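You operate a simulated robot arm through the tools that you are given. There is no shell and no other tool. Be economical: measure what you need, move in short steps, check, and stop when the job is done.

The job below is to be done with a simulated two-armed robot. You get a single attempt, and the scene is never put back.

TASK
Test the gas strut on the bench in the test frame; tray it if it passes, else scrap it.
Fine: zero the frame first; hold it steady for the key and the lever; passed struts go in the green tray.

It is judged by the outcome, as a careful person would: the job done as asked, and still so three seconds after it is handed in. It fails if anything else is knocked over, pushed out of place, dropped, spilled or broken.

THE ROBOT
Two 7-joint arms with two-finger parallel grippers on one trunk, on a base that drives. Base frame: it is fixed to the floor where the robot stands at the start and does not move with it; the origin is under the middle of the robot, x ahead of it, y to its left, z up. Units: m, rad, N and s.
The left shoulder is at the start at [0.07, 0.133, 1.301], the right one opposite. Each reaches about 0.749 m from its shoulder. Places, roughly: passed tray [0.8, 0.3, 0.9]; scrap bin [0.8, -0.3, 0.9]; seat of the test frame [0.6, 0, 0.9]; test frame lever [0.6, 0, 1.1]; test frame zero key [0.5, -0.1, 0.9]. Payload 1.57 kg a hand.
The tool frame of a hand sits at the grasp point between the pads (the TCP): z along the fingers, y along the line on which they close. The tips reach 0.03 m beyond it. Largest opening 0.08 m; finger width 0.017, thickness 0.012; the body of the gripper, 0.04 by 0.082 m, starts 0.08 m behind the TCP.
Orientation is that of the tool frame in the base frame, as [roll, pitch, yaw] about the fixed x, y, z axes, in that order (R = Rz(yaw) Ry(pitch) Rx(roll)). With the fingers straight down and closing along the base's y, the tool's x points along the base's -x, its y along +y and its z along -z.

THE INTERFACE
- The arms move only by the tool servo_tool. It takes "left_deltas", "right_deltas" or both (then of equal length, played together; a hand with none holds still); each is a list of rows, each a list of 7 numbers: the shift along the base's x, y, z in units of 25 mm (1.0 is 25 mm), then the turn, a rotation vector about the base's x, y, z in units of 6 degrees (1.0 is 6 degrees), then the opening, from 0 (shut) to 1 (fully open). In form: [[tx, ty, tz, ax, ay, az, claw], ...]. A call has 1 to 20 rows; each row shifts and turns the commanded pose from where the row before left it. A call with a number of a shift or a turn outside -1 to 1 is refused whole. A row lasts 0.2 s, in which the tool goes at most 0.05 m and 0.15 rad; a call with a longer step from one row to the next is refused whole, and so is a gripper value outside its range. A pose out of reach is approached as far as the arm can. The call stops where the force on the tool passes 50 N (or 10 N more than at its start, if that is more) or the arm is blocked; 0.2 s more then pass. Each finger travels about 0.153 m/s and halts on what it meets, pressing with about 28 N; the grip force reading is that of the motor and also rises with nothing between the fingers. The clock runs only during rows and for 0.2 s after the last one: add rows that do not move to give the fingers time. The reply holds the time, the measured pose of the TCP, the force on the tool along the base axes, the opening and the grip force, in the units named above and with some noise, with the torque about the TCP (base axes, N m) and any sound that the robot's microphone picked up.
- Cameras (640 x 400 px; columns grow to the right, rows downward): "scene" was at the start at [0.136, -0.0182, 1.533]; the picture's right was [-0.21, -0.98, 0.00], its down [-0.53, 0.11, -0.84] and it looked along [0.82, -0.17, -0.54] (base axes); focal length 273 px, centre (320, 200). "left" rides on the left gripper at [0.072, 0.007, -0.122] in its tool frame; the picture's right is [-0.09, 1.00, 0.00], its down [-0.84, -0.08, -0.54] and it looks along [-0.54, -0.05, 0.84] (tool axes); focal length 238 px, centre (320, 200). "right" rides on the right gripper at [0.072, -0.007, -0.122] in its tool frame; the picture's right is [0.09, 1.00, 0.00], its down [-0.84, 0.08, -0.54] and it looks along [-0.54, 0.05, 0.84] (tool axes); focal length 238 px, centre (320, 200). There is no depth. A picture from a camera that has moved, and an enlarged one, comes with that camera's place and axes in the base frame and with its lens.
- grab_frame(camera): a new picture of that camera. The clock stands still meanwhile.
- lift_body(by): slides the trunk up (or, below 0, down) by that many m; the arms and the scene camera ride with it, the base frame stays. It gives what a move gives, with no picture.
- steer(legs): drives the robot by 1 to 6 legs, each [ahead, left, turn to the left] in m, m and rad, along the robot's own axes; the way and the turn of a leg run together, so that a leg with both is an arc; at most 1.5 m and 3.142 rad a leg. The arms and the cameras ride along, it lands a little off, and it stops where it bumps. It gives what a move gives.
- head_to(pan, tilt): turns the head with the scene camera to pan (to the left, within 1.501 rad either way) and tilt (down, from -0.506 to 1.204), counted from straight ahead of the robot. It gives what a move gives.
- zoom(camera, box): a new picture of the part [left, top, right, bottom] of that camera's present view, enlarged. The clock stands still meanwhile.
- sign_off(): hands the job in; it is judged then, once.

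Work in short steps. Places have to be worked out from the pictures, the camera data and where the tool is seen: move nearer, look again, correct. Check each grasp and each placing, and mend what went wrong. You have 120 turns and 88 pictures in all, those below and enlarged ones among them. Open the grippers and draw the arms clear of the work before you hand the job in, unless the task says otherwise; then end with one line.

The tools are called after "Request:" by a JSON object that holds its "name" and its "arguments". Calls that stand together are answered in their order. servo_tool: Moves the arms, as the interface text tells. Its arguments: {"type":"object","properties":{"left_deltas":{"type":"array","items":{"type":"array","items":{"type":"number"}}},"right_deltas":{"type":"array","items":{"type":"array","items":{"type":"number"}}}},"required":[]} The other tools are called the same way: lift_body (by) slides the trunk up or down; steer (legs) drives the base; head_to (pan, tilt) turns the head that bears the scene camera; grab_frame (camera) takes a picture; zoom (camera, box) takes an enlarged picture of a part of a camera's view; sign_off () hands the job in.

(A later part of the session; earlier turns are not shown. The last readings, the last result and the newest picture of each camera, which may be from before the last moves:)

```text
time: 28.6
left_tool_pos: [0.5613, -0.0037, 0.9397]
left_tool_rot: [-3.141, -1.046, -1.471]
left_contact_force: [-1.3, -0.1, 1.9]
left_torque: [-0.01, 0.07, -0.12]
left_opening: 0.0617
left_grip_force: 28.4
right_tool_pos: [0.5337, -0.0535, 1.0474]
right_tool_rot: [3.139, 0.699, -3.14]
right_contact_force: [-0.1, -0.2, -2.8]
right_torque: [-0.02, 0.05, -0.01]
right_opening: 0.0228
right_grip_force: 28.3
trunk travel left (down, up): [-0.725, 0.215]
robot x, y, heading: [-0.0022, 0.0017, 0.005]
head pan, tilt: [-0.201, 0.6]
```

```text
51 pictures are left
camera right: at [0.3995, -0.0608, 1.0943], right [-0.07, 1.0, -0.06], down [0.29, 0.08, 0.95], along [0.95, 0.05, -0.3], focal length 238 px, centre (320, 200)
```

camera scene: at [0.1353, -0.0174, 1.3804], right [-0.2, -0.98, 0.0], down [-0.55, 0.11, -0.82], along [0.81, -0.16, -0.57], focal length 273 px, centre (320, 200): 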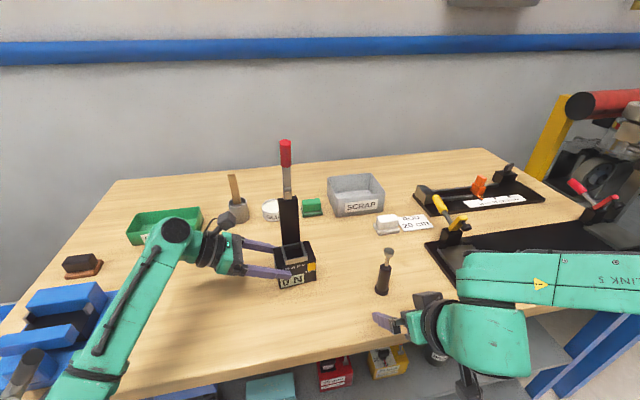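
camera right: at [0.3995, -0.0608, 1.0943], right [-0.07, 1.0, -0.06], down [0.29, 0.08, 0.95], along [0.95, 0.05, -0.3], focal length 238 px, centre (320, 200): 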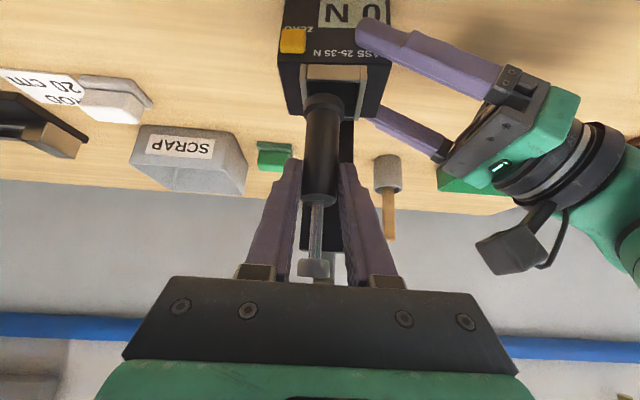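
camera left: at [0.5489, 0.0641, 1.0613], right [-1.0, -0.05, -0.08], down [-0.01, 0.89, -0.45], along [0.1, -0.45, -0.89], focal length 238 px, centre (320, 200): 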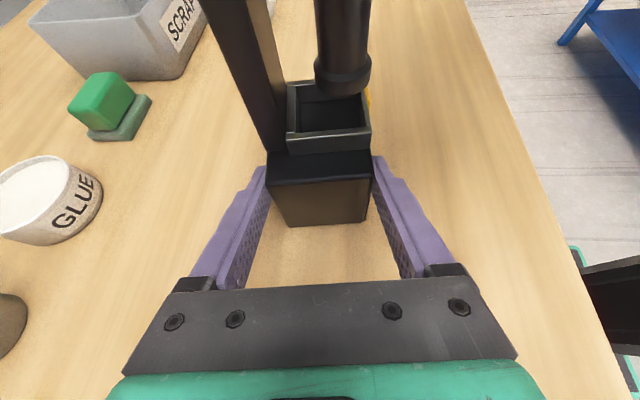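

The strut base is at about (0.550, -0.055) and the seat centre at about (0.557, -0.051). I'll correct for that and lower 18 mm, then check that the flange is entering the rim.

Request:
{"name": "servo_tool", "arguments": {"right_deltas": [[0.3, 0.13, 0, 0, 0, 0, 0], [0, 0, -0.35, 0, 0, 0, 0], [0, 0, -0.35, 0, 0, 0, 0], [0, 0, 0, 0, 0, 0, 0]]}}

Request:
{"name": "zoom", "arguments": {"camera": "left", "box": [240, 30, 420, 170]}}

Request:
{"name": "zoom", "arguments": {"camera": "right", "box": [240, 10, 420, 130]}}

```text
time: 29.6
left_tool_pos: [0.5608, -0.0041, 0.938]
left_tool_rot: [-3.141, -1.046, -1.469]
left_contact_force: [6.5, -2.6, 0.1]
left_torque: [-0.25, -0.13, 0.62]
left_opening: 0.062
left_grip_force: 27.9
right_tool_pos: [0.5389, -0.0575, 1.0332]
right_tool_rot: [3.135, 0.705, 3.141]
right_contact_force: [-0.2, 2.4, 19.7]
right_torque: [-0.17, -0.35, 0.08]
right_opening: 0.0236
right_grip_force: 28.0
right hand out of reach, approached as far as the arm can: row 1
trunk travel left (down, up): [-0.725, 0.215]
robot x, y, heading: [-0.0005, -0.0003, 0.004]
head pan, tilt: [-0.201, 0.6]
```

```text
2.86 times, centred on (330, 100) of left
camera zoom: at [0.5485, 0.0641, 1.0614], right [-1.0, -0.05, -0.08], down [-0.01, 0.89, -0.45], along [0.1, -0.45, -0.89], focal length 681 px, centre (291, 486)
```

zoom: 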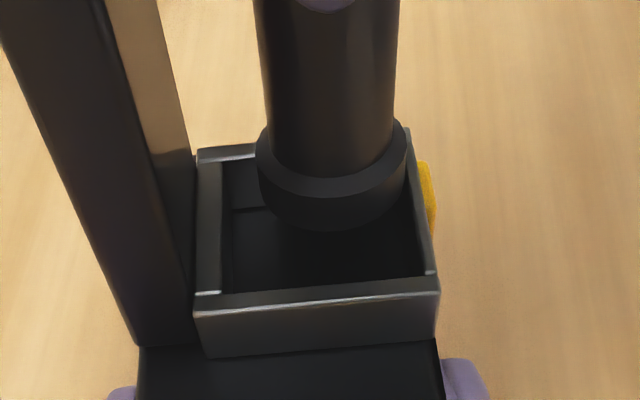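

```text
3.33 times, centred on (330, 70) of right
camera zoom: at [0.4036, -0.0645, 1.0795], right [-0.07, 1.0, -0.05], down [0.29, 0.07, 0.96], along [0.96, 0.06, -0.29], focal length 794 px, centre (287, 633)
```

zoom: 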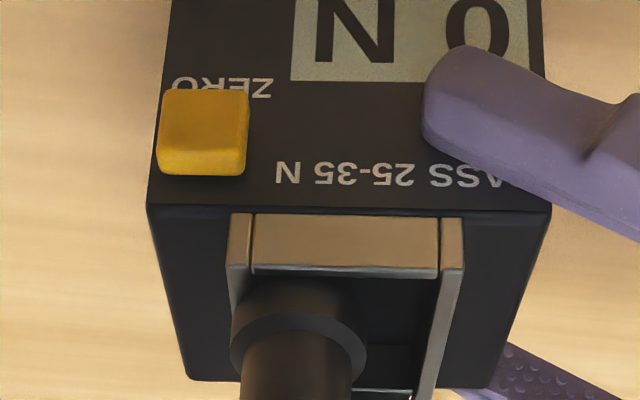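

The arm met its reach limit and y drifted to -0.0575, so the flange is resting on the right rim with 20 N of force. I'll lift off first.

Request:
{"name": "servo_tool", "arguments": {"right_deltas": [[0, 0, 0.5, 0, 0, 0, 0], [-0.1, 0.1, 0.2, 0, 0, 0, 0], [0, 0, 0, 0, 0, 0, 0]]}}

Request:
{"name": "grab_frame", "arguments": {"camera": "scene"}}

```text
time: 30.4
left_tool_pos: [0.5608, -0.0056, 0.9377]
left_tool_rot: [3.14, -1.047, -1.471]
left_contact_force: [-2.4, 0.4, 0.3]
left_torque: [0.21, 0.34, -0.14]
left_opening: 0.0617
left_grip_force: 28.9
right_tool_pos: [0.5359, -0.0544, 1.0465]
right_tool_rot: [3.138, 0.697, -3.141]
right_contact_force: [0.0, 0.6, -1.9]
right_torque: [0.02, 0.03, 0.0]
right_opening: 0.0228
right_grip_force: 28.3
trunk travel left (down, up): [-0.725, 0.215]
robot x, y, heading: [-0.0035, 0.0059, 0.004]
head pan, tilt: [-0.201, 0.6]
```

```text
48 pictures are left
camera scene: at [0.135, -0.0172, 1.3804], right [-0.2, -0.98, 0.0], down [-0.55, 0.11, -0.83], along [0.81, -0.16, -0.56], focal length 273 px, centre (320, 200)
```

scene: 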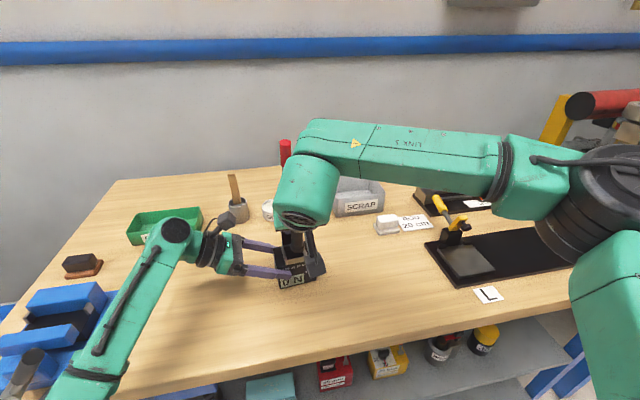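

The right forearm comes in from the far right, so the wrist is probably near a joint limit. I'll yaw the hand 20° left about the strut's axis to ease the wrist. The strut stays vertical.

Request:
{"name": "servo_tool", "arguments": {"right_deltas": [[0, -0.05, 0, 0, 0, 0.83, 0], [0, -0.05, 0, 0, 0, 0.83, 0], [0.02, -0.05, 0, 0, 0, 0.83, 0], [0.02, -0.05, 0, 0, 0, 0.83, 0], [0, 0, 0, 0, 0, 0, 0]]}}

Request:
{"name": "servo_tool", "arguments": {"right_deltas": [[0.15, 0, 0, 0, 0, 0, 0], [0.15, 0, 0, 0, 0, 0, 0], [0, 0, 0, 0, 0, 0, 0]]}}

Request:
{"name": "zoom", "arguments": {"camera": "left", "box": [240, 30, 420, 170]}}

```text
time: 31.6
left_tool_pos: [0.5619, -0.0054, 0.9374]
left_tool_rot: [-3.141, -1.049, -1.471]
left_contact_force: [-2.5, 0.9, 0.6]
left_torque: [0.03, 0.18, -0.03]
left_opening: 0.0619
left_grip_force: 27.8
right_tool_pos: [0.5363, -0.0589, 1.0484]
right_tool_rot: [3.14, 0.697, -2.794]
right_contact_force: [-0.2, 0.2, -1.0]
right_torque: [-0.02, 0.01, -0.01]
right_opening: 0.0232
right_grip_force: 28.2
trunk travel left (down, up): [-0.725, 0.215]
robot x, y, heading: [0.0008, 0.0002, -0.001]
head pan, tilt: [-0.201, 0.6]
```

```text
time: 32.4
left_tool_pos: [0.5605, -0.0049, 0.9373]
left_tool_rot: [3.14, -1.047, -1.471]
left_contact_force: [-1.5, -0.2, 0.2]
left_torque: [-0.04, 0.09, -0.14]
left_opening: 0.0618
left_grip_force: 29.0
right_tool_pos: [0.5435, -0.0586, 1.0472]
right_tool_rot: [3.141, 0.697, -2.795]
right_contact_force: [0.4, 0.0, -1.7]
right_torque: [-0.02, -0.02, 0.03]
right_opening: 0.0233
right_grip_force: 28.0
trunk travel left (down, up): [-0.725, 0.215]
robot x, y, heading: [-0.0033, -0.0018, -0.001]
head pan, tilt: [-0.201, 0.6]
```

```text
2.86 times, centred on (330, 100) of left
camera zoom: at [0.5488, 0.064, 1.0614], right [-1.0, -0.05, -0.08], down [-0.01, 0.89, -0.45], along [0.1, -0.45, -0.89], focal length 681 px, centre (291, 486)
```

zoom: 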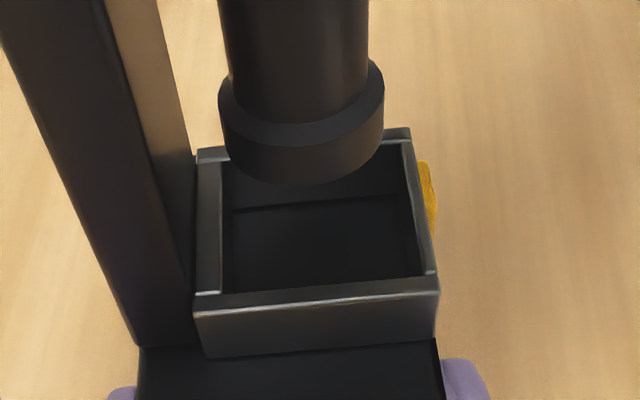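

No reach complaint now. The base is at about (0.5595, -0.053), nearly centred. I'll make a small correction and lower into the rim.

Request:
{"name": "servo_tool", "arguments": {"right_deltas": [[-0.06, 0.06, 0, 0, 0, 0, 0], [0, 0, -0.35, 0, 0, 0, 0], [0, 0, -0.35, 0, 0, 0, 0], [0, 0, 0, 0, 0, 0, 0]]}}

Request:
{"name": "zoom", "arguments": {"camera": "left", "box": [240, 30, 420, 170]}}

Request:
{"name": "zoom", "arguments": {"camera": "right", "box": [240, 10, 420, 130]}}

```text
time: 33.4
left_tool_pos: [0.5618, -0.0045, 0.9376]
left_tool_rot: [3.14, -1.046, -1.47]
left_contact_force: [4.3, -2.8, -0.7]
left_torque: [-0.37, -0.2, 0.59]
left_opening: 0.0618
left_grip_force: 27.8
right_tool_pos: [0.5423, -0.057, 1.0326]
right_tool_rot: [3.139, 0.706, -2.795]
right_contact_force: [0.4, 0.1, 20.6]
right_torque: [-0.25, -0.31, 0.01]
right_opening: 0.0233
right_grip_force: 28.2
trunk travel left (down, up): [-0.725, 0.215]
robot x, y, heading: [0.0007, 0.0031, -0.004]
head pan, tilt: [-0.201, 0.6]
```

```text
2.86 times, centred on (330, 100) of left
camera zoom: at [0.5485, 0.0638, 1.0615], right [-1.0, -0.06, -0.08], down [-0.01, 0.89, -0.45], along [0.1, -0.45, -0.89], focal length 681 px, centre (291, 486)
```

zoom: 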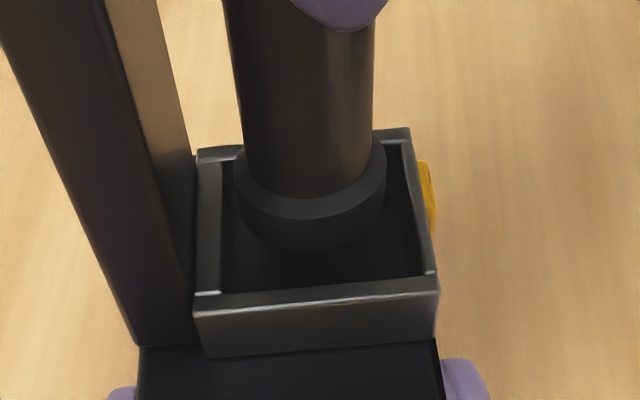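

```text
3.33 times, centred on (330, 70) of right
camera zoom: at [0.419, -0.1087, 1.0792], right [-0.41, 0.91, -0.06], down [0.24, 0.17, 0.96], along [0.88, 0.37, -0.29], focal length 794 px, centre (287, 633)
```

zoom: 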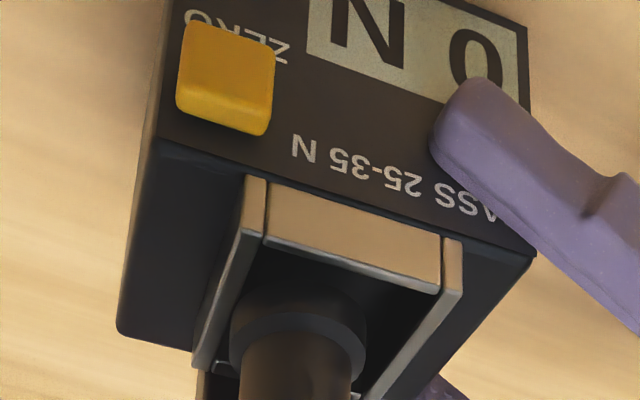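

The flange is again resting on the right rim, needing about 4–5 mm toward +y; fore-aft it's centred. I'll lift, shift and lower again.

Request:
{"name": "servo_tool", "arguments": {"right_deltas": [[0, 0, 0.3, 0, 0, 0, 0], [-0.04, 0.19, 0, 0, 0, 0, 0], [0, 0, -0.2, 0, 0, 0, 0], [0, 0, -0.2, 0, 0, 0, 0], [0, 0, 0, 0, 0, 0, 0]]}}

Request:
{"name": "zoom", "arguments": {"camera": "right", "box": [240, 10, 420, 130]}}

Request:
{"name": "zoom", "arguments": {"camera": "left", "box": [240, 30, 420, 170]}}

```text
time: 34.6
left_tool_pos: [0.5601, -0.0041, 0.9385]
left_tool_rot: [3.142, -1.047, -1.469]
left_contact_force: [-1.2, 0.0, 0.3]
left_torque: [0.14, 0.09, -0.07]
left_opening: 0.0622
left_grip_force: 27.7
right_tool_pos: [0.5409, -0.0522, 1.0271]
right_tool_rot: [3.139, 0.697, -2.793]
right_contact_force: [-0.1, -0.7, -1.4]
right_torque: [-0.01, 0.0, -0.01]
right_opening: 0.0233
right_grip_force: 28.8
trunk travel left (down, up): [-0.725, 0.215]
robot x, y, heading: [-0.0006, -0.0024, -0.0]
head pan, tilt: [-0.201, 0.6]
```

```text
3.33 times, centred on (330, 70) of right
camera zoom: at [0.4179, -0.1038, 1.0739], right [-0.41, 0.91, -0.06], down [0.25, 0.17, 0.95], along [0.88, 0.37, -0.3], focal length 794 px, centre (287, 633)
```

zoom: 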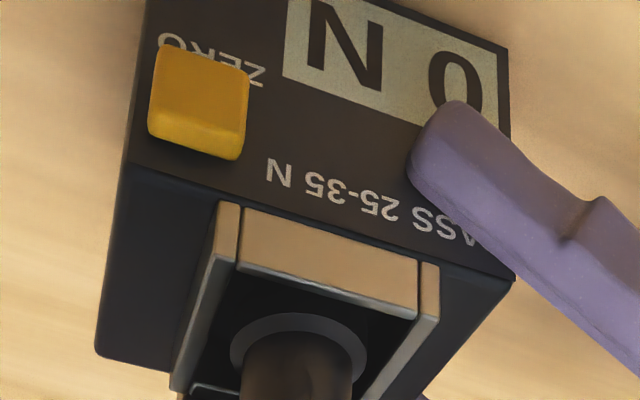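

```text
2.86 times, centred on (330, 100) of left
camera zoom: at [0.5487, 0.064, 1.0614], right [-1.0, -0.05, -0.08], down [-0.01, 0.89, -0.45], along [0.1, -0.45, -0.89], focal length 681 px, centre (291, 486)
```

zoom: 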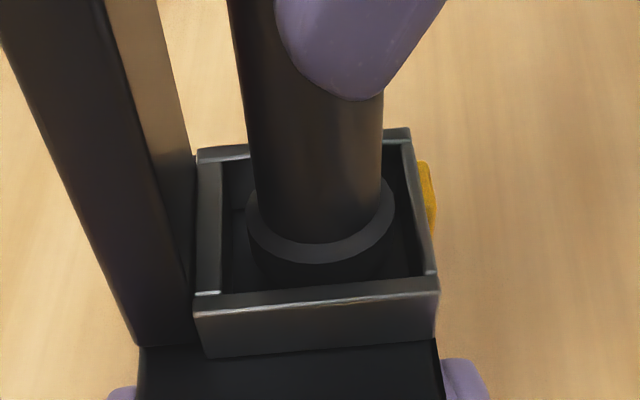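

The flange is inside the rim now, with no contact force. I'll lower until the floor pushes back.

Request:
{"name": "servo_tool", "arguments": {"right_deltas": [[0, 0, -0.15, 0, 0, 0, 0], [0, 0, -0.15, 0, 0, 0, 0], [0, 0, 0, 0, 0, 0, 0]]}}

```text
time: 35.4
left_tool_pos: [0.5612, -0.0049, 0.9385]
left_tool_rot: [3.14, -1.049, -1.471]
left_contact_force: [-3.4, 0.8, 0.4]
left_torque: [0.02, 0.01, -0.1]
left_opening: 0.0616
left_grip_force: 28.2
right_tool_pos: [0.5416, -0.0519, 1.0194]
right_tool_rot: [3.138, 0.697, -2.795]
right_contact_force: [0.8, 0.0, -2.6]
right_torque: [0.0, -0.01, 0.03]
right_opening: 0.0231
right_grip_force: 28.2
trunk travel left (down, up): [-0.725, 0.215]
robot x, y, heading: [0.0004, 0.0033, 0.001]
head pan, tilt: [-0.201, 0.6]
```

Request:
{"name": "servo_tool", "arguments": {"right_deltas": [[0, 0, -0.08, 0, 0, 0, 0], [0, 0, -0.08, 0, 0, 0, 0], [0, 0, 0, 0, 0, 0, 0]]}}

Request:
{"name": "zoom", "arguments": {"camera": "left", "box": [240, 30, 420, 170]}}

```text
time: 36.2
left_tool_pos: [0.5603, -0.0048, 0.939]
left_tool_rot: [-3.141, -1.045, -1.469]
left_contact_force: [5.7, -2.0, -2.1]
left_torque: [-0.31, -0.07, 0.62]
left_opening: 0.0617
left_grip_force: 28.1
right_tool_pos: [0.5423, -0.0521, 1.0182]
right_tool_rot: [3.138, 0.704, -2.797]
right_contact_force: [-1.5, -2.4, 19.6]
right_torque: [0.01, -0.28, 0.02]
right_opening: 0.0236
right_grip_force: 27.7
trunk travel left (down, up): [-0.725, 0.215]
robot x, y, heading: [0.0029, 0.0007, -0.004]
head pan, tilt: [-0.201, 0.6]
```

```text
2.86 times, centred on (330, 100) of left
camera zoom: at [0.5484, 0.0638, 1.0615], right [-1.0, -0.06, -0.08], down [-0.01, 0.89, -0.45], along [0.1, -0.45, -0.89], focal length 681 px, centre (291, 486)
```

zoom: 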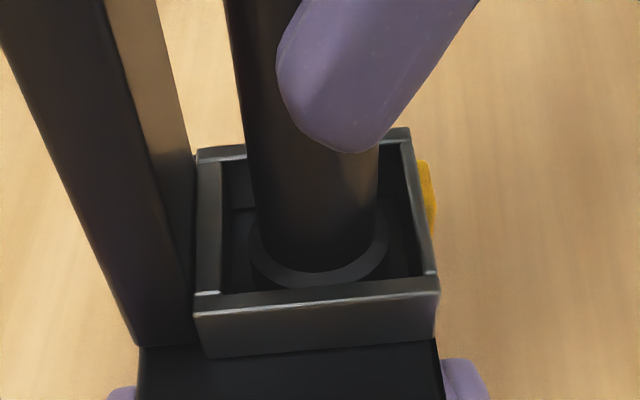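

The strut is seated: solid floor contact 14 mm below the rim. I'll relieve the load, release, and back away along the hand's direction.

Request:
{"name": "servo_tool", "arguments": {"right_deltas": [[0, 0, 0.06, 0, 0, 0, 0], [0, 0, 0, 0, 0, 0, 0.4], [0, 0, 0, 0, 0, 0, 0.6], [0, 0, 0, 0, 0, 0, 0.7], [-0.5, -0.18, 0, 0, 0, 0, 0.7], [-0.8, -0.29, 0, 0, 0, 0, 0.7], [-0.8, -0.29, 0, 0, 0, 0, 0.7], [-0.8, -0.29, 0, 0, 0, 0, 0.7], [-0.5, -0.29, 0, 0, 0, 0, 0.7]]}}

Request:
{"name": "grab_frame", "arguments": {"camera": "left"}}

Request:
{"name": "grab_frame", "arguments": {"camera": "right"}}

```text
time: 38.2
left_tool_pos: [0.5615, -0.0034, 0.938]
left_tool_rot: [3.141, -1.045, -1.473]
left_contact_force: [-0.7, 0.1, -0.5]
left_torque: [0.34, -0.04, 0.05]
left_opening: 0.0617
left_grip_force: 28.2
right_tool_pos: [0.4577, -0.086, 1.0176]
right_tool_rot: [3.139, 0.698, -2.795]
right_contact_force: [-0.3, -0.4, -0.7]
right_torque: [0.03, 0.02, 0.01]
right_opening: 0.056
right_grip_force: 0.1
trunk travel left (down, up): [-0.725, 0.215]
robot x, y, heading: [0.0013, 0.0008, -0.0]
head pan, tilt: [-0.201, 0.6]
```

```text
41 pictures are left
camera left: at [0.5487, 0.0638, 1.0614], right [-1.0, -0.05, -0.08], down [-0.01, 0.89, -0.45], along [0.1, -0.45, -0.89], focal length 238 px, centre (320, 200)
```

left: 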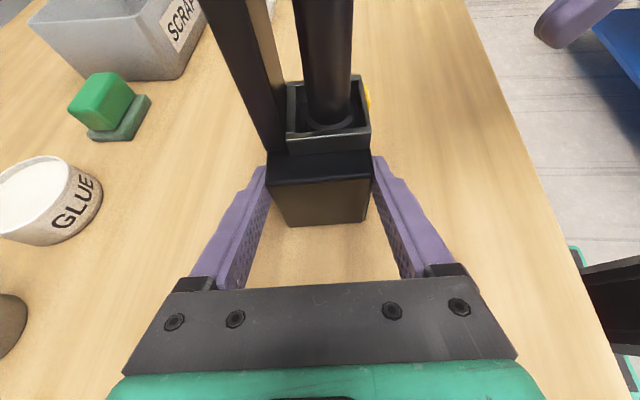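

```text
40 pictures are left
camera right: at [0.3333, -0.1376, 1.0647], right [-0.41, 0.91, -0.06], down [0.25, 0.17, 0.95], along [0.88, 0.37, -0.3], focal length 238 px, centre (320, 200)
```

right: 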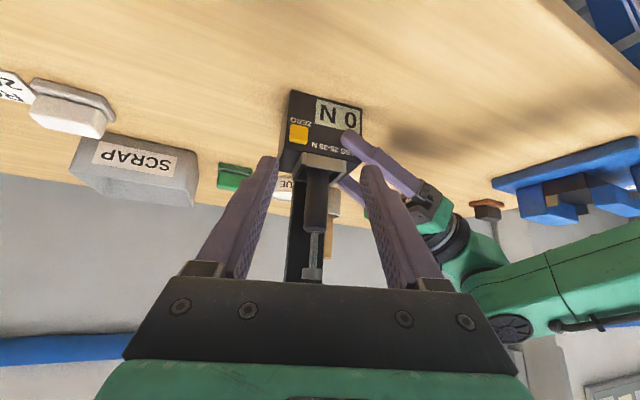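

The strut stands upright in the seat. The lever leans slightly forward, with its pivot near (0.589, -0.046, 1.07) and the red grip centred near (0.573, -0.046, 1.18). I'll raise the right hand to that height.

Request:
{"name": "servo_tool", "arguments": {"right_deltas": [[0, 0, 0.92, 0, 0, 0, 0.7], [0, 0, 0.92, 0, 0, 0, 0.7], [0, 0, 0.92, 0, 0, 0, 0.7], [0, 0, 0.92, 0, 0, 0, 0.7], [0, 0, 0.92, 0, 0, 0, 0.7], [0, 0, 0.92, 0, 0, 0, 0.7], [0, 0, 0.92, 0, 0, 0, 0.7]]}}

Request:
{"name": "grab_frame", "arguments": {"camera": "right"}}

Request:
{"name": "grab_frame", "arguments": {"camera": "scene"}}

```text
time: 39.8
left_tool_pos: [0.5608, -0.0044, 0.9384]
left_tool_rot: [3.141, -1.046, -1.472]
left_contact_force: [-1.4, -1.0, -0.4]
left_torque: [0.36, -0.04, 0.05]
left_opening: 0.0619
left_grip_force: 28.1
right_tool_pos: [0.4563, -0.085, 1.1783]
right_tool_rot: [-3.142, 0.7, -2.795]
right_contact_force: [0.1, 0.4, 0.5]
right_torque: [0.02, 0.02, 0.01]
right_opening: 0.0562
right_grip_force: 0.1
trunk travel left (down, up): [-0.725, 0.215]
robot x, y, heading: [0.001, -0.0018, 0.002]
head pan, tilt: [-0.201, 0.6]
```

```text
39 pictures are left
camera right: at [0.3329, -0.1377, 1.226], right [-0.41, 0.91, -0.06], down [0.25, 0.17, 0.95], along [0.88, 0.37, -0.3], focal length 238 px, centre (320, 200)
```

right: 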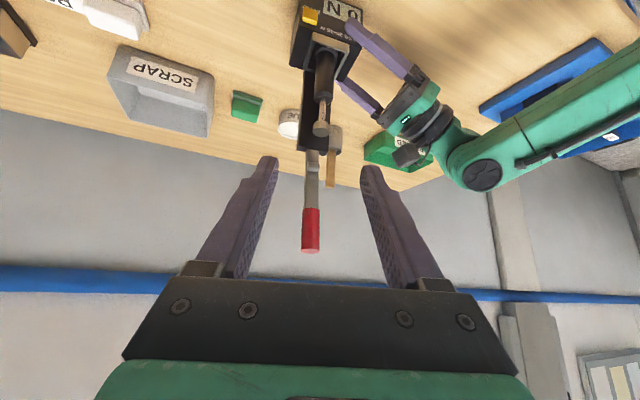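

```text
38 pictures are left
camera scene: at [0.1352, -0.0177, 1.3804], right [-0.2, -0.98, 0.0], down [-0.55, 0.11, -0.83], along [0.81, -0.16, -0.56], focal length 273 px, centre (320, 200)
```

scene: 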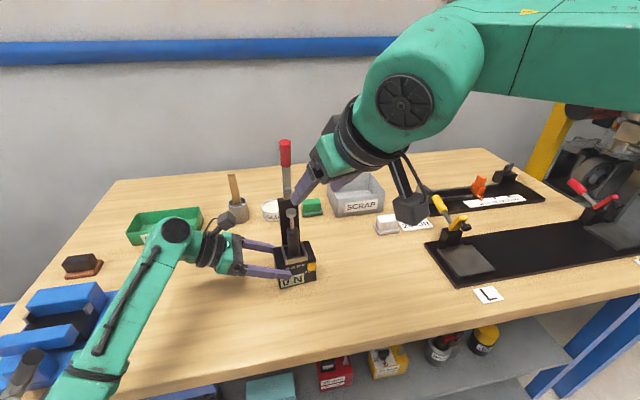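

The red grip's centre triangulates to (0.573, -0.044, 1.179), dead ahead of the hand. I'll advance 12 cm and close on it.

Request:
{"name": "servo_tool", "arguments": {"right_deltas": [[0.76, 0.278, 0, 0, 0, 0, 0.7], [0.76, 0.278, 0, 0, 0, 0, 0.7], [0.76, 0.278, 0, 0, 0, 0, 0.7], [0.76, 0.278, 0, 0, 0, 0, 0.7], [0.76, 0.278, 0, 0, 0, 0, 0.7], [0.76, 0.278, 0, 0, 0, 0, 0.7], [0, 0, 0, 0, 0, 0, 0.7]]}}

Request:
{"name": "grab_frame", "arguments": {"camera": "right"}}

```text
time: 41.4
left_tool_pos: [0.5621, -0.004, 0.9379]
left_tool_rot: [3.141, -1.047, -1.471]
left_contact_force: [2.3, -0.4, 1.5]
left_torque: [0.33, -0.04, 0.14]
left_opening: 0.062
left_grip_force: 28.0
right_tool_pos: [0.5627, -0.049, 1.1779]
right_tool_rot: [3.139, 0.698, -2.799]
right_contact_force: [-0.2, -0.1, -0.2]
right_torque: [0.0, 0.01, -0.03]
right_opening: 0.0557
right_grip_force: 0.1
right hand out of reach, approached as far as the arm can: row 6
trunk travel left (down, up): [-0.725, 0.215]
robot x, y, heading: [-0.0007, -0.0014, -0.001]
head pan, tilt: [-0.201, 0.6]
```

```text
37 pictures are left
camera right: at [0.4378, -0.1003, 1.2253], right [-0.4, 0.91, -0.06], down [0.25, 0.17, 0.95], along [0.88, 0.37, -0.3], focal length 238 px, centre (320, 200)
```

right: 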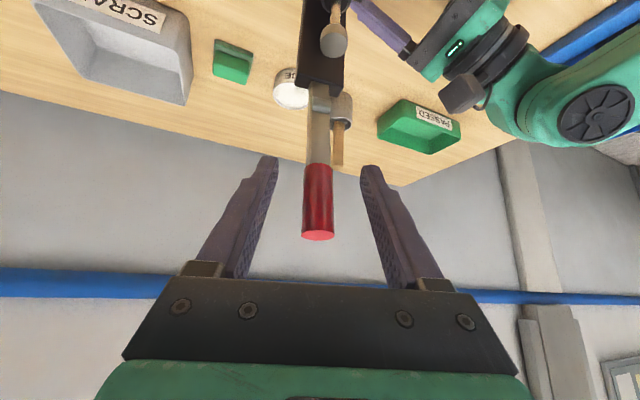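

The arm stops about 1 cm short, but the red grip is between the pads, a little ahead of the TCP. I'll close on it.

Request:
{"name": "servo_tool", "arguments": {"right_deltas": [[0, 0, 0, 0, 0, 0, 0.55], [0, 0, 0, 0, 0, 0, 0.4], [0, 0, 0, 0, 0, 0, 0.3], [0, 0, 0, 0, 0, 0, 0.2], [0, 0, 0, 0, 0, 0, 0.1], [0, 0, 0, 0, 0, 0, 0.1]]}}

Request:
{"name": "grab_frame", "arguments": {"camera": "right"}}

```text
time: 42.8
left_tool_pos: [0.5608, -0.0044, 0.9389]
left_tool_rot: [3.14, -1.048, -1.47]
left_contact_force: [1.8, 6.7, 4.7]
left_torque: [-0.82, -0.34, 0.11]
left_opening: 0.0619
left_grip_force: 28.0
right_tool_pos: [0.5626, -0.0478, 1.1785]
right_tool_rot: [3.14, 0.698, -2.799]
right_contact_force: [3.7, -6.6, 0.8]
right_torque: [-0.69, -0.34, -0.24]
right_opening: 0.0197
right_grip_force: 27.7
trunk travel left (down, up): [-0.725, 0.215]
robot x, y, heading: [-0.0015, -0.0018, 0.004]
head pan, tilt: [-0.201, 0.6]
```

```text
36 pictures are left
camera right: at [0.4378, -0.1007, 1.2254], right [-0.4, 0.91, -0.06], down [0.25, 0.17, 0.95], along [0.88, 0.37, -0.3], focal length 238 px, centre (320, 200)
```

right: 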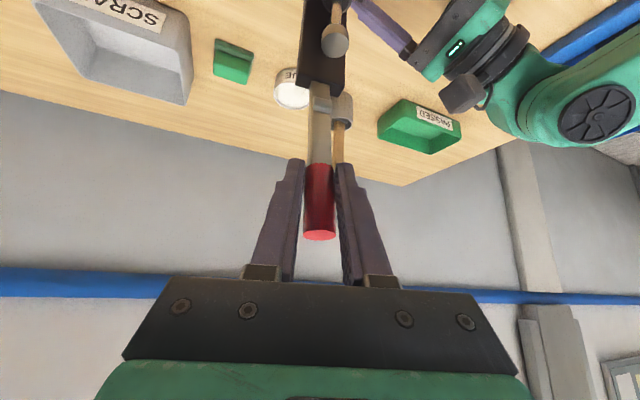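

The lever is gripped (20 mm). I'll pull it along its arc about the pivot to roughly 30° and check forces.

Request:
{"name": "servo_tool", "arguments": {"right_deltas": [[-0.37, -0.06, -0.1, 0, 0, 0, 0], [-0.37, -0.04, -0.1, 0, 0, 0, 0], [-0.34, -0.03, -0.16, 0, 0, 0, 0], [-0.34, -0.03, -0.16, 0, 0, 0, 0], [0, 0, 0, 0, 0, 0, 0]]}}

Request:
{"name": "grab_frame", "arguments": {"camera": "left"}}

Request:
{"name": "grab_frame", "arguments": {"camera": "scene"}}

```text
time: 44.0
left_tool_pos: [0.5602, -0.0049, 0.9383]
left_tool_rot: [3.14, -1.047, -1.466]
left_contact_force: [0.8, 2.3, 4.7]
left_torque: [0.43, 0.32, -0.07]
left_opening: 0.0618
left_grip_force: 28.3
right_tool_pos: [0.5247, -0.0504, 1.1652]
right_tool_rot: [3.139, 0.697, -2.793]
right_contact_force: [0.1, 0.7, -0.3]
right_torque: [0.0, 0.02, 0.0]
right_opening: 0.0
right_grip_force: 21.4
trunk travel left (down, up): [-0.725, 0.215]
robot x, y, heading: [-0.0032, -0.0028, -0.003]
head pan, tilt: [-0.201, 0.6]
```

```text
35 pictures are left
camera left: at [0.5487, 0.0644, 1.0612], right [-1.0, -0.05, -0.08], down [-0.01, 0.89, -0.45], along [0.09, -0.45, -0.89], focal length 238 px, centre (320, 200)
```

left: 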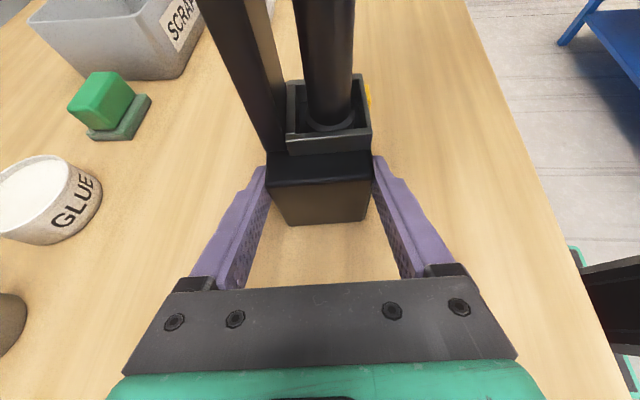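

```text
34 pictures are left
camera scene: at [0.135, -0.0169, 1.3804], right [-0.2, -0.98, 0.0], down [-0.55, 0.11, -0.83], along [0.81, -0.16, -0.56], focal length 273 px, centre (320, 200)
```

scene: 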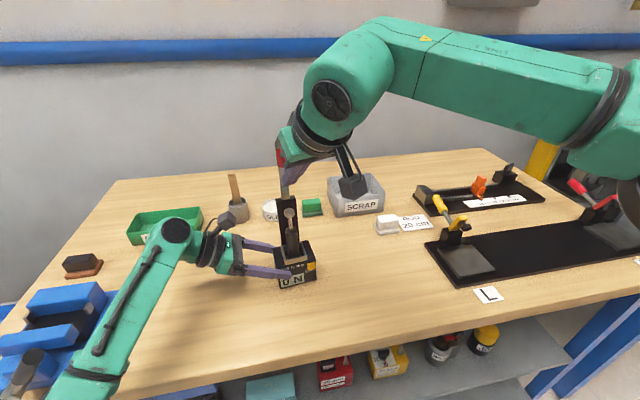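

The grip slipped off the lever (opening 0). The frame and strut look undisturbed. I'll look at the lever before choosing a better hold.

Request:
{"name": "grab_frame", "arguments": {"camera": "right"}}

Request:
{"name": "zoom", "arguments": {"camera": "scene", "box": [240, 130, 340, 300]}}

```text
33 pictures are left
camera right: at [0.4013, -0.1027, 1.2127], right [-0.41, 0.91, -0.06], down [0.25, 0.17, 0.95], along [0.88, 0.37, -0.3], focal length 238 px, centre (320, 200)
```

right: 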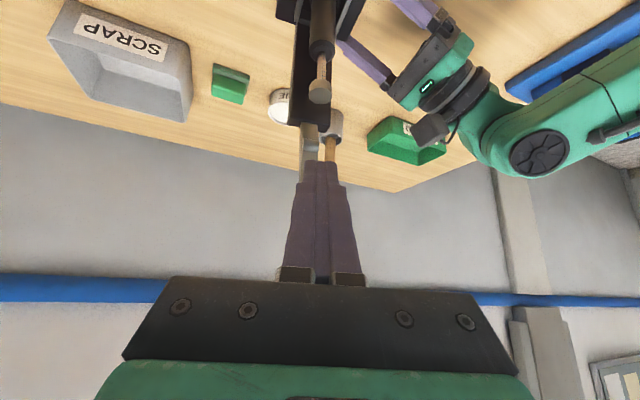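

```text
2.35 times, centred on (290, 215) of scene
camera zoom: at [0.135, -0.0169, 1.3804], right [-0.2, -0.98, 0.0], down [-0.55, 0.11, -0.83], along [0.81, -0.16, -0.56], focal length 643 px, centre (391, 165)
```

zoom: 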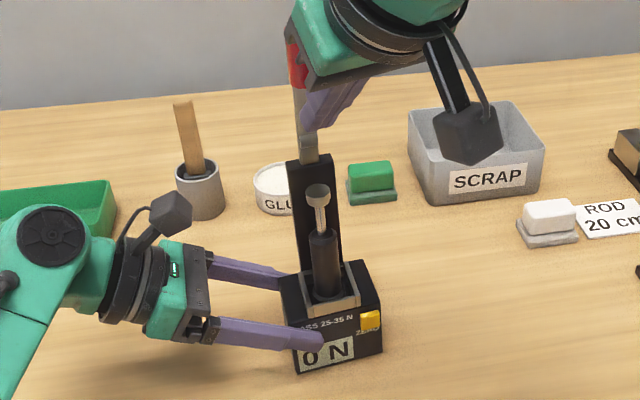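

The lever is still upright. A safer way is to push it from behind with a shut-finger bar coming in from the right and pointing +y, parallel to the pivot, which doesn't rely on friction. I'll back off and turn the right hand to point left.

Request:
{"name": "servo_tool", "arguments": {"right_deltas": [[-0.8, -0.3, 0.2, 0, 0, 0, 0], [-0.8, -0.3, 0.2, 0, 0, 0, 0], [-0.18, -0.54, 0.1, 0, 0, 1, 0], [-0.18, -0.54, 0.1, 0, 0, 1, 0], [-0.18, -0.54, 0.1, 0, 0, 1, 0], [-0.18, -0.54, 0.1, 0, 0, 1, 0], [-0.18, -0.54, 0.1, 0, 0, 1, 0], [-0.18, -0.54, 0.1, 0, 0, 1, 0], [-0.18, -0.54, 0.1, 0, 0, 1, 0], [-0.18, -0.54, 0.1, 0, 0, 1, 0], [-0.18, -0.54, 0.1, 0, 0, 1, 0], [-0.18, -0.54, 0.1, 0, 0, 1, 0]]}}

Request:
{"name": "servo_tool", "arguments": {"right_deltas": [[0, 0, 0, 0.92, -0.163, 0, 0], [0, 0, 0, 0.92, -0.163, 0, 0], [0, 0, 0, 0.92, -0.163, 0, 0], [0, 0, 0, 0.92, -0.163, 0, 0], [0, 0, 0, 0.92, -0.163, 0, 0], [0, 0, 0, 0.92, -0.163, 0, 0], [0, 0, 0, 0.92, -0.163, 0, 0], [0, 0, 0, 0, 0, 0, 0]]}}

Request:
{"name": "grab_frame", "arguments": {"camera": "scene"}}

```text
time: 46.6
left_tool_pos: [0.5605, -0.0049, 0.9384]
left_tool_rot: [3.141, -1.046, -1.47]
left_contact_force: [-2.0, 3.0, 0.4]
left_torque: [0.47, 0.4, -0.08]
left_opening: 0.062
left_grip_force: 27.5
right_tool_pos: [0.2375, 0.0218, 1.2165]
right_tool_rot: [3.139, 0.695, -1.752]
right_contact_force: [-0.5, -0.5, 0.2]
right_torque: [0.02, 0.01, 0.01]
right_opening: 0.0
right_grip_force: 21.2
right hand out of reach, approached as far as the arm can: row 5, 6, 7, 8, 9, 10, 11, 12
trunk travel left (down, up): [-0.725, 0.215]
robot x, y, heading: [0.0012, 0.0044, -0.002]
head pan, tilt: [-0.201, 0.6]
```

```text
time: 48.4
left_tool_pos: [0.5611, -0.0043, 0.938]
left_tool_rot: [-3.141, -1.047, -1.469]
left_contact_force: [-1.2, 0.7, 0.2]
left_torque: [0.4, 0.27, 0.02]
left_opening: 0.0619
left_grip_force: 28.1
right_tool_pos: [0.2197, 0.0686, 1.2346]
right_tool_rot: [3.139, 1.382, -1.749]
right_contact_force: [0.4, 0.4, 0.6]
right_torque: [0.0, -0.02, -0.02]
right_opening: 0.0
right_grip_force: 21.5
right hand out of reach, approached as far as the arm can: row 1, 2, 3, 4, 5, 6, 7
trunk travel left (down, up): [-0.725, 0.215]
robot x, y, heading: [-0.0007, -0.0006, -0.003]
head pan, tilt: [-0.201, 0.6]
```

```text
31 pictures are left
camera scene: at [0.1353, -0.0172, 1.3804], right [-0.2, -0.98, 0.0], down [-0.55, 0.11, -0.82], along [0.81, -0.16, -0.57], focal length 273 px, centre (320, 200)
```

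scene: 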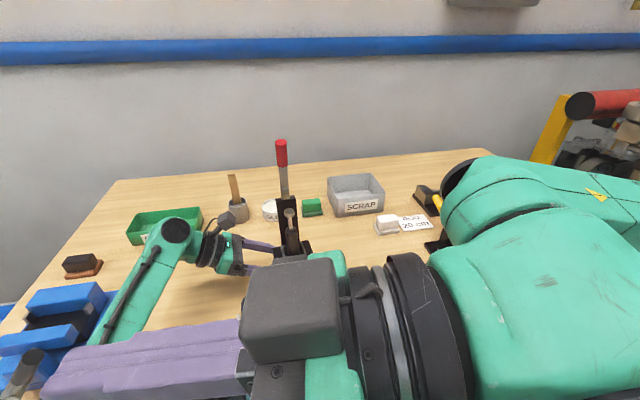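

The arm couldn't hold the position in that orientation and drifted inward. I'll carry the hand out to the right and forward at a safe height to see whether this orientation is reachable there.

Request:
{"name": "servo_tool", "arguments": {"right_deltas": [[0.2, -1, 0, 0, 0, 0, 0], [0.2, -1, 0, 0, 0, 0, 0], [0.4, -1, 0, 0, 0, 0, 0], [0.6, -1, 0, 0, 0, 0, 0], [0.8, -1, 0, 0, 0, 0, 0], [1, -1, 0, 0, 0, 0, 0], [1, -1, 0, 0, 0, 0, 0], [1, -1, 0, 0, 0, 0, 0], [1, -1, 0, 0, 0, 0, 0], [1, -1, 0, 0, 0, 0, 0], [1, -1, 0, 0, 0, 0, 0], [1, 0, 0, 0, 0, 0, 0], [1, 0, 0, 0, 0, 0, 0], [1, 0, 0, 0, 0, 0, 0], [1, 0, 0, 0, 0, 0, 0]]}}

Request:
{"name": "grab_frame", "arguments": {"camera": "scene"}}

```text
time: 51.6
left_tool_pos: [0.5613, -0.0043, 0.9388]
left_tool_rot: [-3.141, -1.046, -1.471]
left_contact_force: [-0.8, 2.2, -0.3]
left_torque: [0.42, 0.14, -0.09]
left_opening: 0.0618
left_grip_force: 27.9
right_tool_pos: [0.2856, 0.1233, 1.2436]
right_tool_rot: [3.136, 1.383, -1.756]
right_contact_force: [-0.3, 0.0, 0.0]
right_torque: [0.0, 0.01, 0.01]
right_opening: 0.0
right_grip_force: 21.2
right hand out of reach, approached as far as the arm can: row 1, 2, 3, 4, 5, 6, 7, 8, 9, 10, 11, 12, 13, 14, 15
trunk travel left (down, up): [-0.725, 0.215]
robot x, y, heading: [-0.0011, 0.0018, 0.001]
head pan, tilt: [-0.201, 0.6]
```

```text
30 pictures are left
camera scene: at [0.1356, -0.0169, 1.3804], right [-0.2, -0.98, 0.0], down [-0.55, 0.11, -0.82], along [0.81, -0.16, -0.57], focal length 273 px, centre (320, 200)
```

scene: 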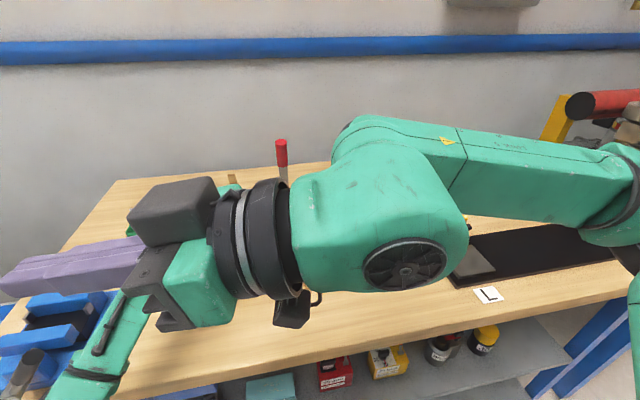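

This branch of the wrist is at a limit. The left arm did a similar inward-pointing pose with its yaw mirrored, so the right should manage the mirror of that. I'll undo the turns while moving the hand back to the right.

Request:
{"name": "servo_tool", "arguments": {"right_deltas": [[0, -0.8, 0.2, -0.92, 0.163, 0, 0], [0, -0.8, 0.2, -0.92, 0.163, 0, 0], [0, -0.8, 0, -0.92, 0.163, 0, 0], [0, -0.8, 0, -0.92, 0.163, 0, 0], [0, -0.8, 0, -0.92, 0.163, 0, 0], [0, -0.8, 0, -0.92, 0.163, 0, 0], [0, -0.8, 0, -0.92, 0.163, 0, 0], [0.2, -0.8, 0, 0, 0, -1, 0], [0.2, -0.8, 0, 0, 0, -1, 0], [0.2, -0.8, 0, 0, 0, -1, 0], [0.2, -0.8, 0, 0, 0, -1, 0], [0.2, -0.8, 0, 0, 0, -1, 0], [0.2, -0.8, 0, 0, 0, -1, 0], [0.2, -0.8, 0, 0, 0, -1, 0], [0.2, -0.8, 0, 0, 0, -1, 0], [0.2, -0.8, 0, 0, 0, -1, 0], [0.2, -0.8, 0, 0, 0, -1, 0], [0, 0, 0, 0, 0, -1, 0], [0, 0, 0, 0, 0, -1, 0], [0, 0, 0, 0, 0, -1, 0]]}}

```text
time: 55.8
left_tool_pos: [0.5614, -0.0033, 0.9377]
left_tool_rot: [-3.142, -1.046, -1.472]
left_contact_force: [1.1, 1.0, -0.3]
left_torque: [0.36, 0.0, -0.06]
left_opening: 0.0618
left_grip_force: 28.0
right_tool_pos: [0.2961, -0.1853, 1.2582]
right_tool_rot: [3.139, 0.697, -3.111]
right_contact_force: [-0.4, -1.1, -0.9]
right_torque: [0.0, -0.01, -0.02]
right_opening: 0.0001
right_grip_force: 21.6
right hand out of reach, approached as far as the arm can: row 1, 2, 3, 4, 5, 6
trunk travel left (down, up): [-0.725, 0.215]
robot x, y, heading: [-0.0052, 0.0024, -0.0]
head pan, tilt: [-0.201, 0.6]
```

Recovered. Next I'll straighten the hand down, yaw -86°, then tilt the fingers toward +y, mirroring the left arm's pose.

Request:
{"name": "servo_tool", "arguments": {"right_deltas": [[0.2, -0.2, 0, 0, 0.952, 0, 0], [0.2, -0.2, 0, 0, 0.952, 0, 0], [0.2, -0.2, 0, 0, 0.952, 0, 0], [0.2, -0.2, 0, 0, 0.952, 0, 0], [0.2, -0.2, 0, 0, 0.952, 0, 0], [0.2, -0.2, 0, 0, 0.952, 0, 0], [0.2, -0.2, 0, 0, 0.952, 0, 0], [0.3, 0, 0, 0, 0, -1, 0], [0.3, 0, 0, 0, 0, -1, 0], [0.3, 0, 0, 0, 0, -1, 0], [0.3, 0, 0, 0, 0, -1, 0], [0.3, 0, 0, 0, 0, -1, 0], [0.3, 0, 0, 0, 0, -1, 0], [0.3, 0, 0, 0, 0, -1, 0], [0.3, 0, 0, 0, 0, -1, 0], [0.3, 0, 0, 0, 0, -1, 0]]}}

Request:
{"name": "servo_tool", "arguments": {"right_deltas": [[0, 0, 0, 0, 0, -0.9, 0], [0, 0, 0, 0, 0, -0.9, 0], [0, 0, 0, 0, 0, -0.9, 0], [0, 0, 0, 0, 0, -0.9, 0], [0, 0, 0, 0, 0, -0.9, 0], [0, 0, 0, 0, 0, -0.83, 0], [0, 0, 0, 0.955, 0.096, 0, 0], [0, 0, 0, 0.955, 0.096, 0, 0], [0, 0, 0, 0.955, 0.096, 0, 0], [0, 0, 0, 0.955, 0.096, 0, 0], [0, 0, 0, 0.955, 0.096, 0, 0], [0, 0, 0, 0.955, 0.096, 0, 0], [0, 0, 0, 0.955, 0.096, 0, 0], [0, 0, 0, 0.955, 0.096, 0, 0], [0, 0, 0, 0.955, 0.096, 0, 0], [0, 0, 0, 0.955, 0.096, 0, 0], [0, 0, 0, 0.955, 0.096, 0, 0]]}}

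Request:
{"name": "grab_frame", "arguments": {"camera": "scene"}}

```text
time: 59.2
left_tool_pos: [0.5608, -0.0052, 0.9379]
left_tool_rot: [-3.141, -1.049, -1.47]
left_contact_force: [0.9, 0.7, -0.4]
left_torque: [0.4, 0.13, -0.09]
left_opening: 0.0619
left_grip_force: 28.3
right_tool_pos: [0.3984, -0.2205, 1.2578]
right_tool_rot: [3.119, -0.001, 2.223]
right_contact_force: [0.8, 0.8, -0.1]
right_torque: [0.01, -0.01, 0.0]
right_opening: 0.0
right_grip_force: 20.9
trunk travel left (down, up): [-0.725, 0.215]
robot x, y, heading: [-0.0011, 0.001, 0.001]
head pan, tilt: [-0.201, 0.6]
```

```text
time: 62.8
left_tool_pos: [0.5613, -0.0051, 0.9386]
left_tool_rot: [3.141, -1.046, -1.47]
left_contact_force: [-0.2, -0.4, -0.8]
left_torque: [0.4, 0.03, 0.07]
left_opening: 0.0618
left_grip_force: 27.9
right_tool_pos: [0.3985, -0.2205, 1.2578]
right_tool_rot: [3.131, -1.109, 1.658]
right_contact_force: [0.1, -0.1, -0.2]
right_torque: [0.01, 0.01, 0.0]
right_opening: 0.0001
right_grip_force: 21.3
trunk travel left (down, up): [-0.725, 0.215]
robot x, y, heading: [-0.0036, -0.0018, 0.0]
head pan, tilt: [-0.201, 0.6]
```

```text
29 pictures are left
camera scene: at [0.1355, -0.0177, 1.3804], right [-0.2, -0.98, 0.0], down [-0.55, 0.11, -0.82], along [0.81, -0.16, -0.57], focal length 273 px, centre (320, 200)
```

scene: 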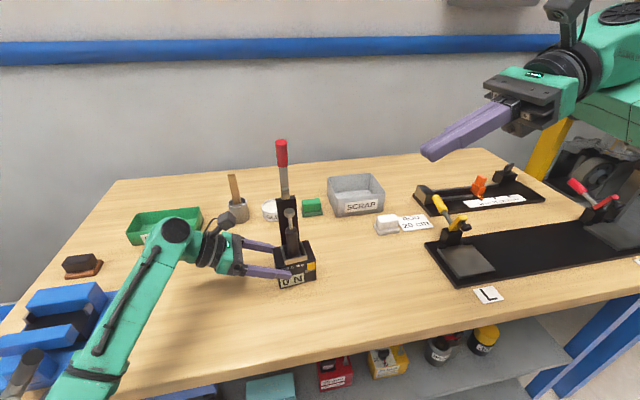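

This orientation is reachable. The lever's red grip seems about 4 px further left than before, so I'll check the frame closely from both cameras.

Request:
{"name": "zoom", "arguments": {"camera": "scene", "box": [220, 130, 350, 300]}}

Request:
{"name": "grab_frame", "arguments": {"camera": "right"}}

```text
2.35 times, centred on (285, 215) of scene
camera zoom: at [0.1355, -0.0177, 1.3804], right [-0.2, -0.98, 0.0], down [-0.55, 0.11, -0.82], along [0.81, -0.16, -0.57], focal length 643 px, centre (402, 165)
```

zoom: 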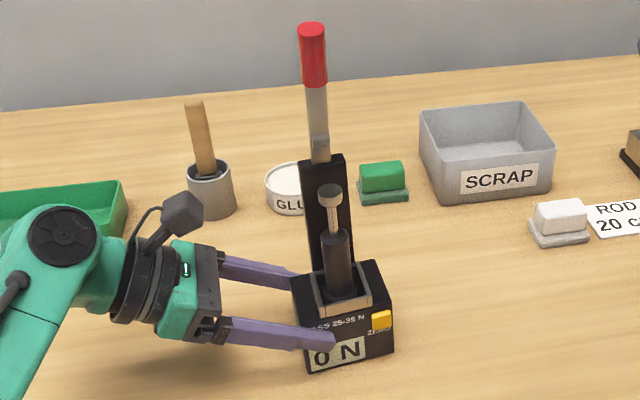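

```text
27 pictures are left
camera right: at [0.3966, -0.2981, 1.3765], right [0.99, 0.12, 0.09], down [0.15, -0.85, -0.51], along [0.01, 0.51, -0.86], focal length 238 px, centre (320, 200)
```

right: 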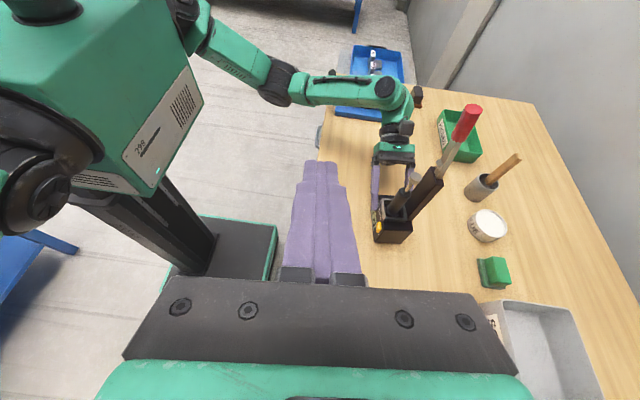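

The box hasn't moved, but the post leans about 1° left, a twist left from the slip. I'll re-seat the left grip (open briefly, close) so the frame stands flat, while the right hand moves to the right of and behind the lever, whose grip is now at about (0.570, -0.038, 1.184).

Request:
{"name": "servo_tool", "arguments": {"left_deltas": [[0, 0, 0, 0, 0, 0, 0.78], [0, 0, 0, 0, 0, 0, 0.82], [0, 0, 0, 0, 0, 0, 0.85], [0, 0, 0, 0, 0, 0, 0.85], [0, 0, 0, 0, 0, 0, 0.8], [0, 0, 0, 0, 0, 0, 0.75], [0, 0, 0, 0, 0, 0, 0.7], [0, 0, 0, 0, 0, 0, 0.5], [0, 0, 0, 0, 0, 0, 0.5]], "right_deltas": [[0.953, 0.27, -0.115, 0, 0, 0, 0], [0.953, 0.27, -0.115, 0, 0, 0, 0], [0.953, 0.27, -0.115, 0, 0, 0, 0], [0.953, 0.27, -0.115, 0, 0, 0, 0], [0.953, 0.27, -0.115, 0, 0, 0, 0], [0.953, 0.27, -0.115, 0, 0, 0, 0], [0.953, 0.27, -0.115, 0, 0, 0, 0], [0.953, 0.27, -0.115, 0, 0, 0, 0], [0.953, 0.27, -0.115, 0, 0, 0, 0]]}}

Request:
{"name": "grab_frame", "arguments": {"camera": "right"}}

Request:
{"name": "grab_frame", "arguments": {"camera": "scene"}}

```text
time: 64.8
left_tool_pos: [0.5609, -0.0047, 0.9382]
left_tool_rot: [-3.142, -1.047, -1.472]
left_contact_force: [0.8, 0.2, 1.4]
left_torque: [0.05, -0.04, -0.01]
left_opening: 0.0622
left_grip_force: 28.3
right_tool_pos: [0.5437, -0.1547, 1.2154]
right_tool_rot: [3.13, -1.105, 1.657]
right_contact_force: [-0.9, -0.3, -0.7]
right_torque: [-0.03, -0.02, 0.01]
right_opening: 0.0
right_grip_force: 21.2
right hand out of reach, approached as far as the arm can: row 6, 7, 8, 9
trunk travel left (down, up): [-0.725, 0.215]
robot x, y, heading: [0.002, -0.0028, -0.003]
head pan, tilt: [-0.201, 0.6]
```

```text
26 pictures are left
camera right: at [0.542, -0.2324, 1.3339], right [0.99, 0.12, 0.09], down [0.15, -0.85, -0.5], along [0.02, 0.51, -0.86], focal length 238 px, centre (320, 200)
```

right: 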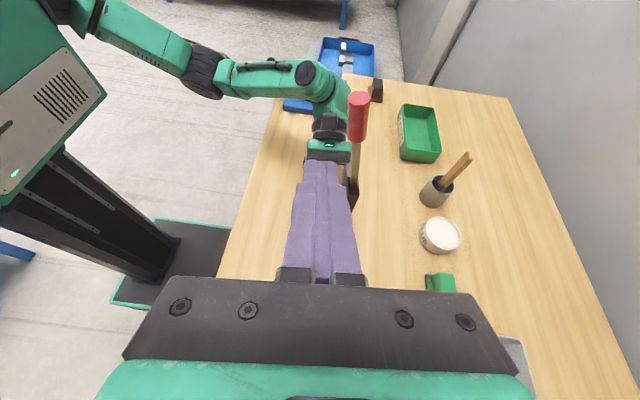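

```text
25 pictures are left
camera scene: at [0.1353, -0.0174, 1.3804], right [-0.2, -0.98, 0.0], down [-0.55, 0.11, -0.82], along [0.81, -0.16, -0.57], focal length 273 px, centre (320, 200)
```

scene: 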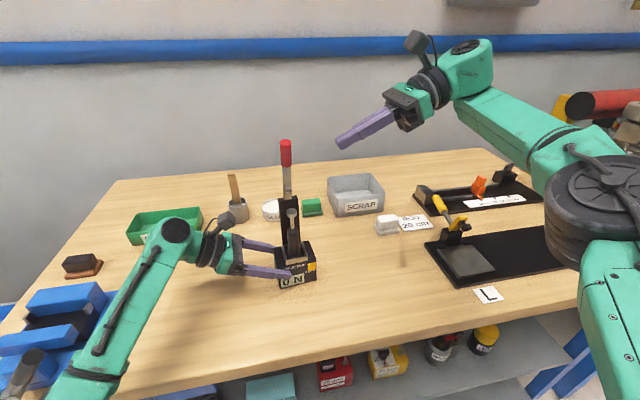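

The frame is flat again, but the right arm runs out of reach at x≈0.54. I'll free the left hand, back it off, and drive the base 8 cm forward so that both arms have room.

Request:
{"name": "servo_tool", "arguments": {"left_deltas": [[0, 0, 0, 0, 0, 0, 0.85], [0, 0, 0, 0, 0, 0, 1], [0, 0, 0, 0, 0, 0, 1], [-0.08, 0.86, 0.5, 0, 0, 0, 1], [-0.08, 0.86, 0.5, 0, 0, 0, 1], [-0.08, 0.86, 0.5, 0, 0, 0, 1], [-0.08, 0.86, 0.5, 0, 0, 0, 1]]}}

Request:
{"name": "steer", "arguments": {"legs": [[0.08, 0, 0]]}}

Request:
{"name": "grab_frame", "arguments": {"camera": "scene"}}

```text
time: 66.4
left_tool_pos: [0.5518, 0.0828, 0.9878]
left_tool_rot: [3.141, -1.046, -1.47]
left_contact_force: [0.6, -0.3, -0.4]
left_torque: [0.01, 0.03, 0.0]
left_opening: 0.0799
left_grip_force: 0.0
right_tool_pos: [0.544, -0.1542, 1.2155]
right_tool_rot: [3.129, -1.105, 1.659]
right_contact_force: [-0.5, -0.3, -0.4]
right_torque: [-0.01, 0.02, -0.03]
right_opening: 0.0001
right_grip_force: 21.5
trunk travel left (down, up): [-0.725, 0.215]
robot x, y, heading: [0.0003, -0.0012, -0.002]
head pan, tilt: [-0.201, 0.6]
```

```text
time: 67.4
left_tool_pos: [0.6343, 0.0821, 0.9882]
left_tool_rot: [3.141, -1.047, -1.469]
left_contact_force: [-0.1, -0.2, -0.6]
left_torque: [0.02, -0.02, -0.04]
left_opening: 0.0802
left_grip_force: 0.1
right_tool_pos: [0.6236, -0.1543, 1.2158]
right_tool_rot: [3.127, -1.107, 1.66]
right_contact_force: [-0.4, 0.6, -0.2]
right_torque: [0.05, 0.01, -0.02]
right_opening: 0.0
right_grip_force: 21.1
trunk travel left (down, up): [-0.725, 0.215]
robot x, y, heading: [0.0805, -0.0025, -0.001]
head pan, tilt: [-0.201, 0.6]
```

```text
24 pictures are left
camera scene: at [0.2156, -0.0168, 1.3803], right [-0.2, -0.98, 0.0], down [-0.55, 0.11, -0.83], along [0.81, -0.16, -0.56], focal length 273 px, centre (320, 200)
```

scene: 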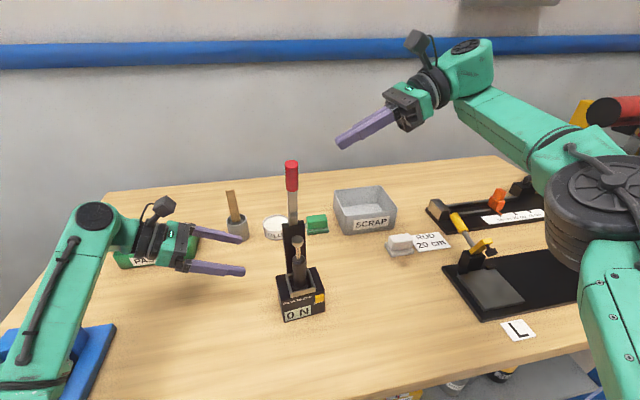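

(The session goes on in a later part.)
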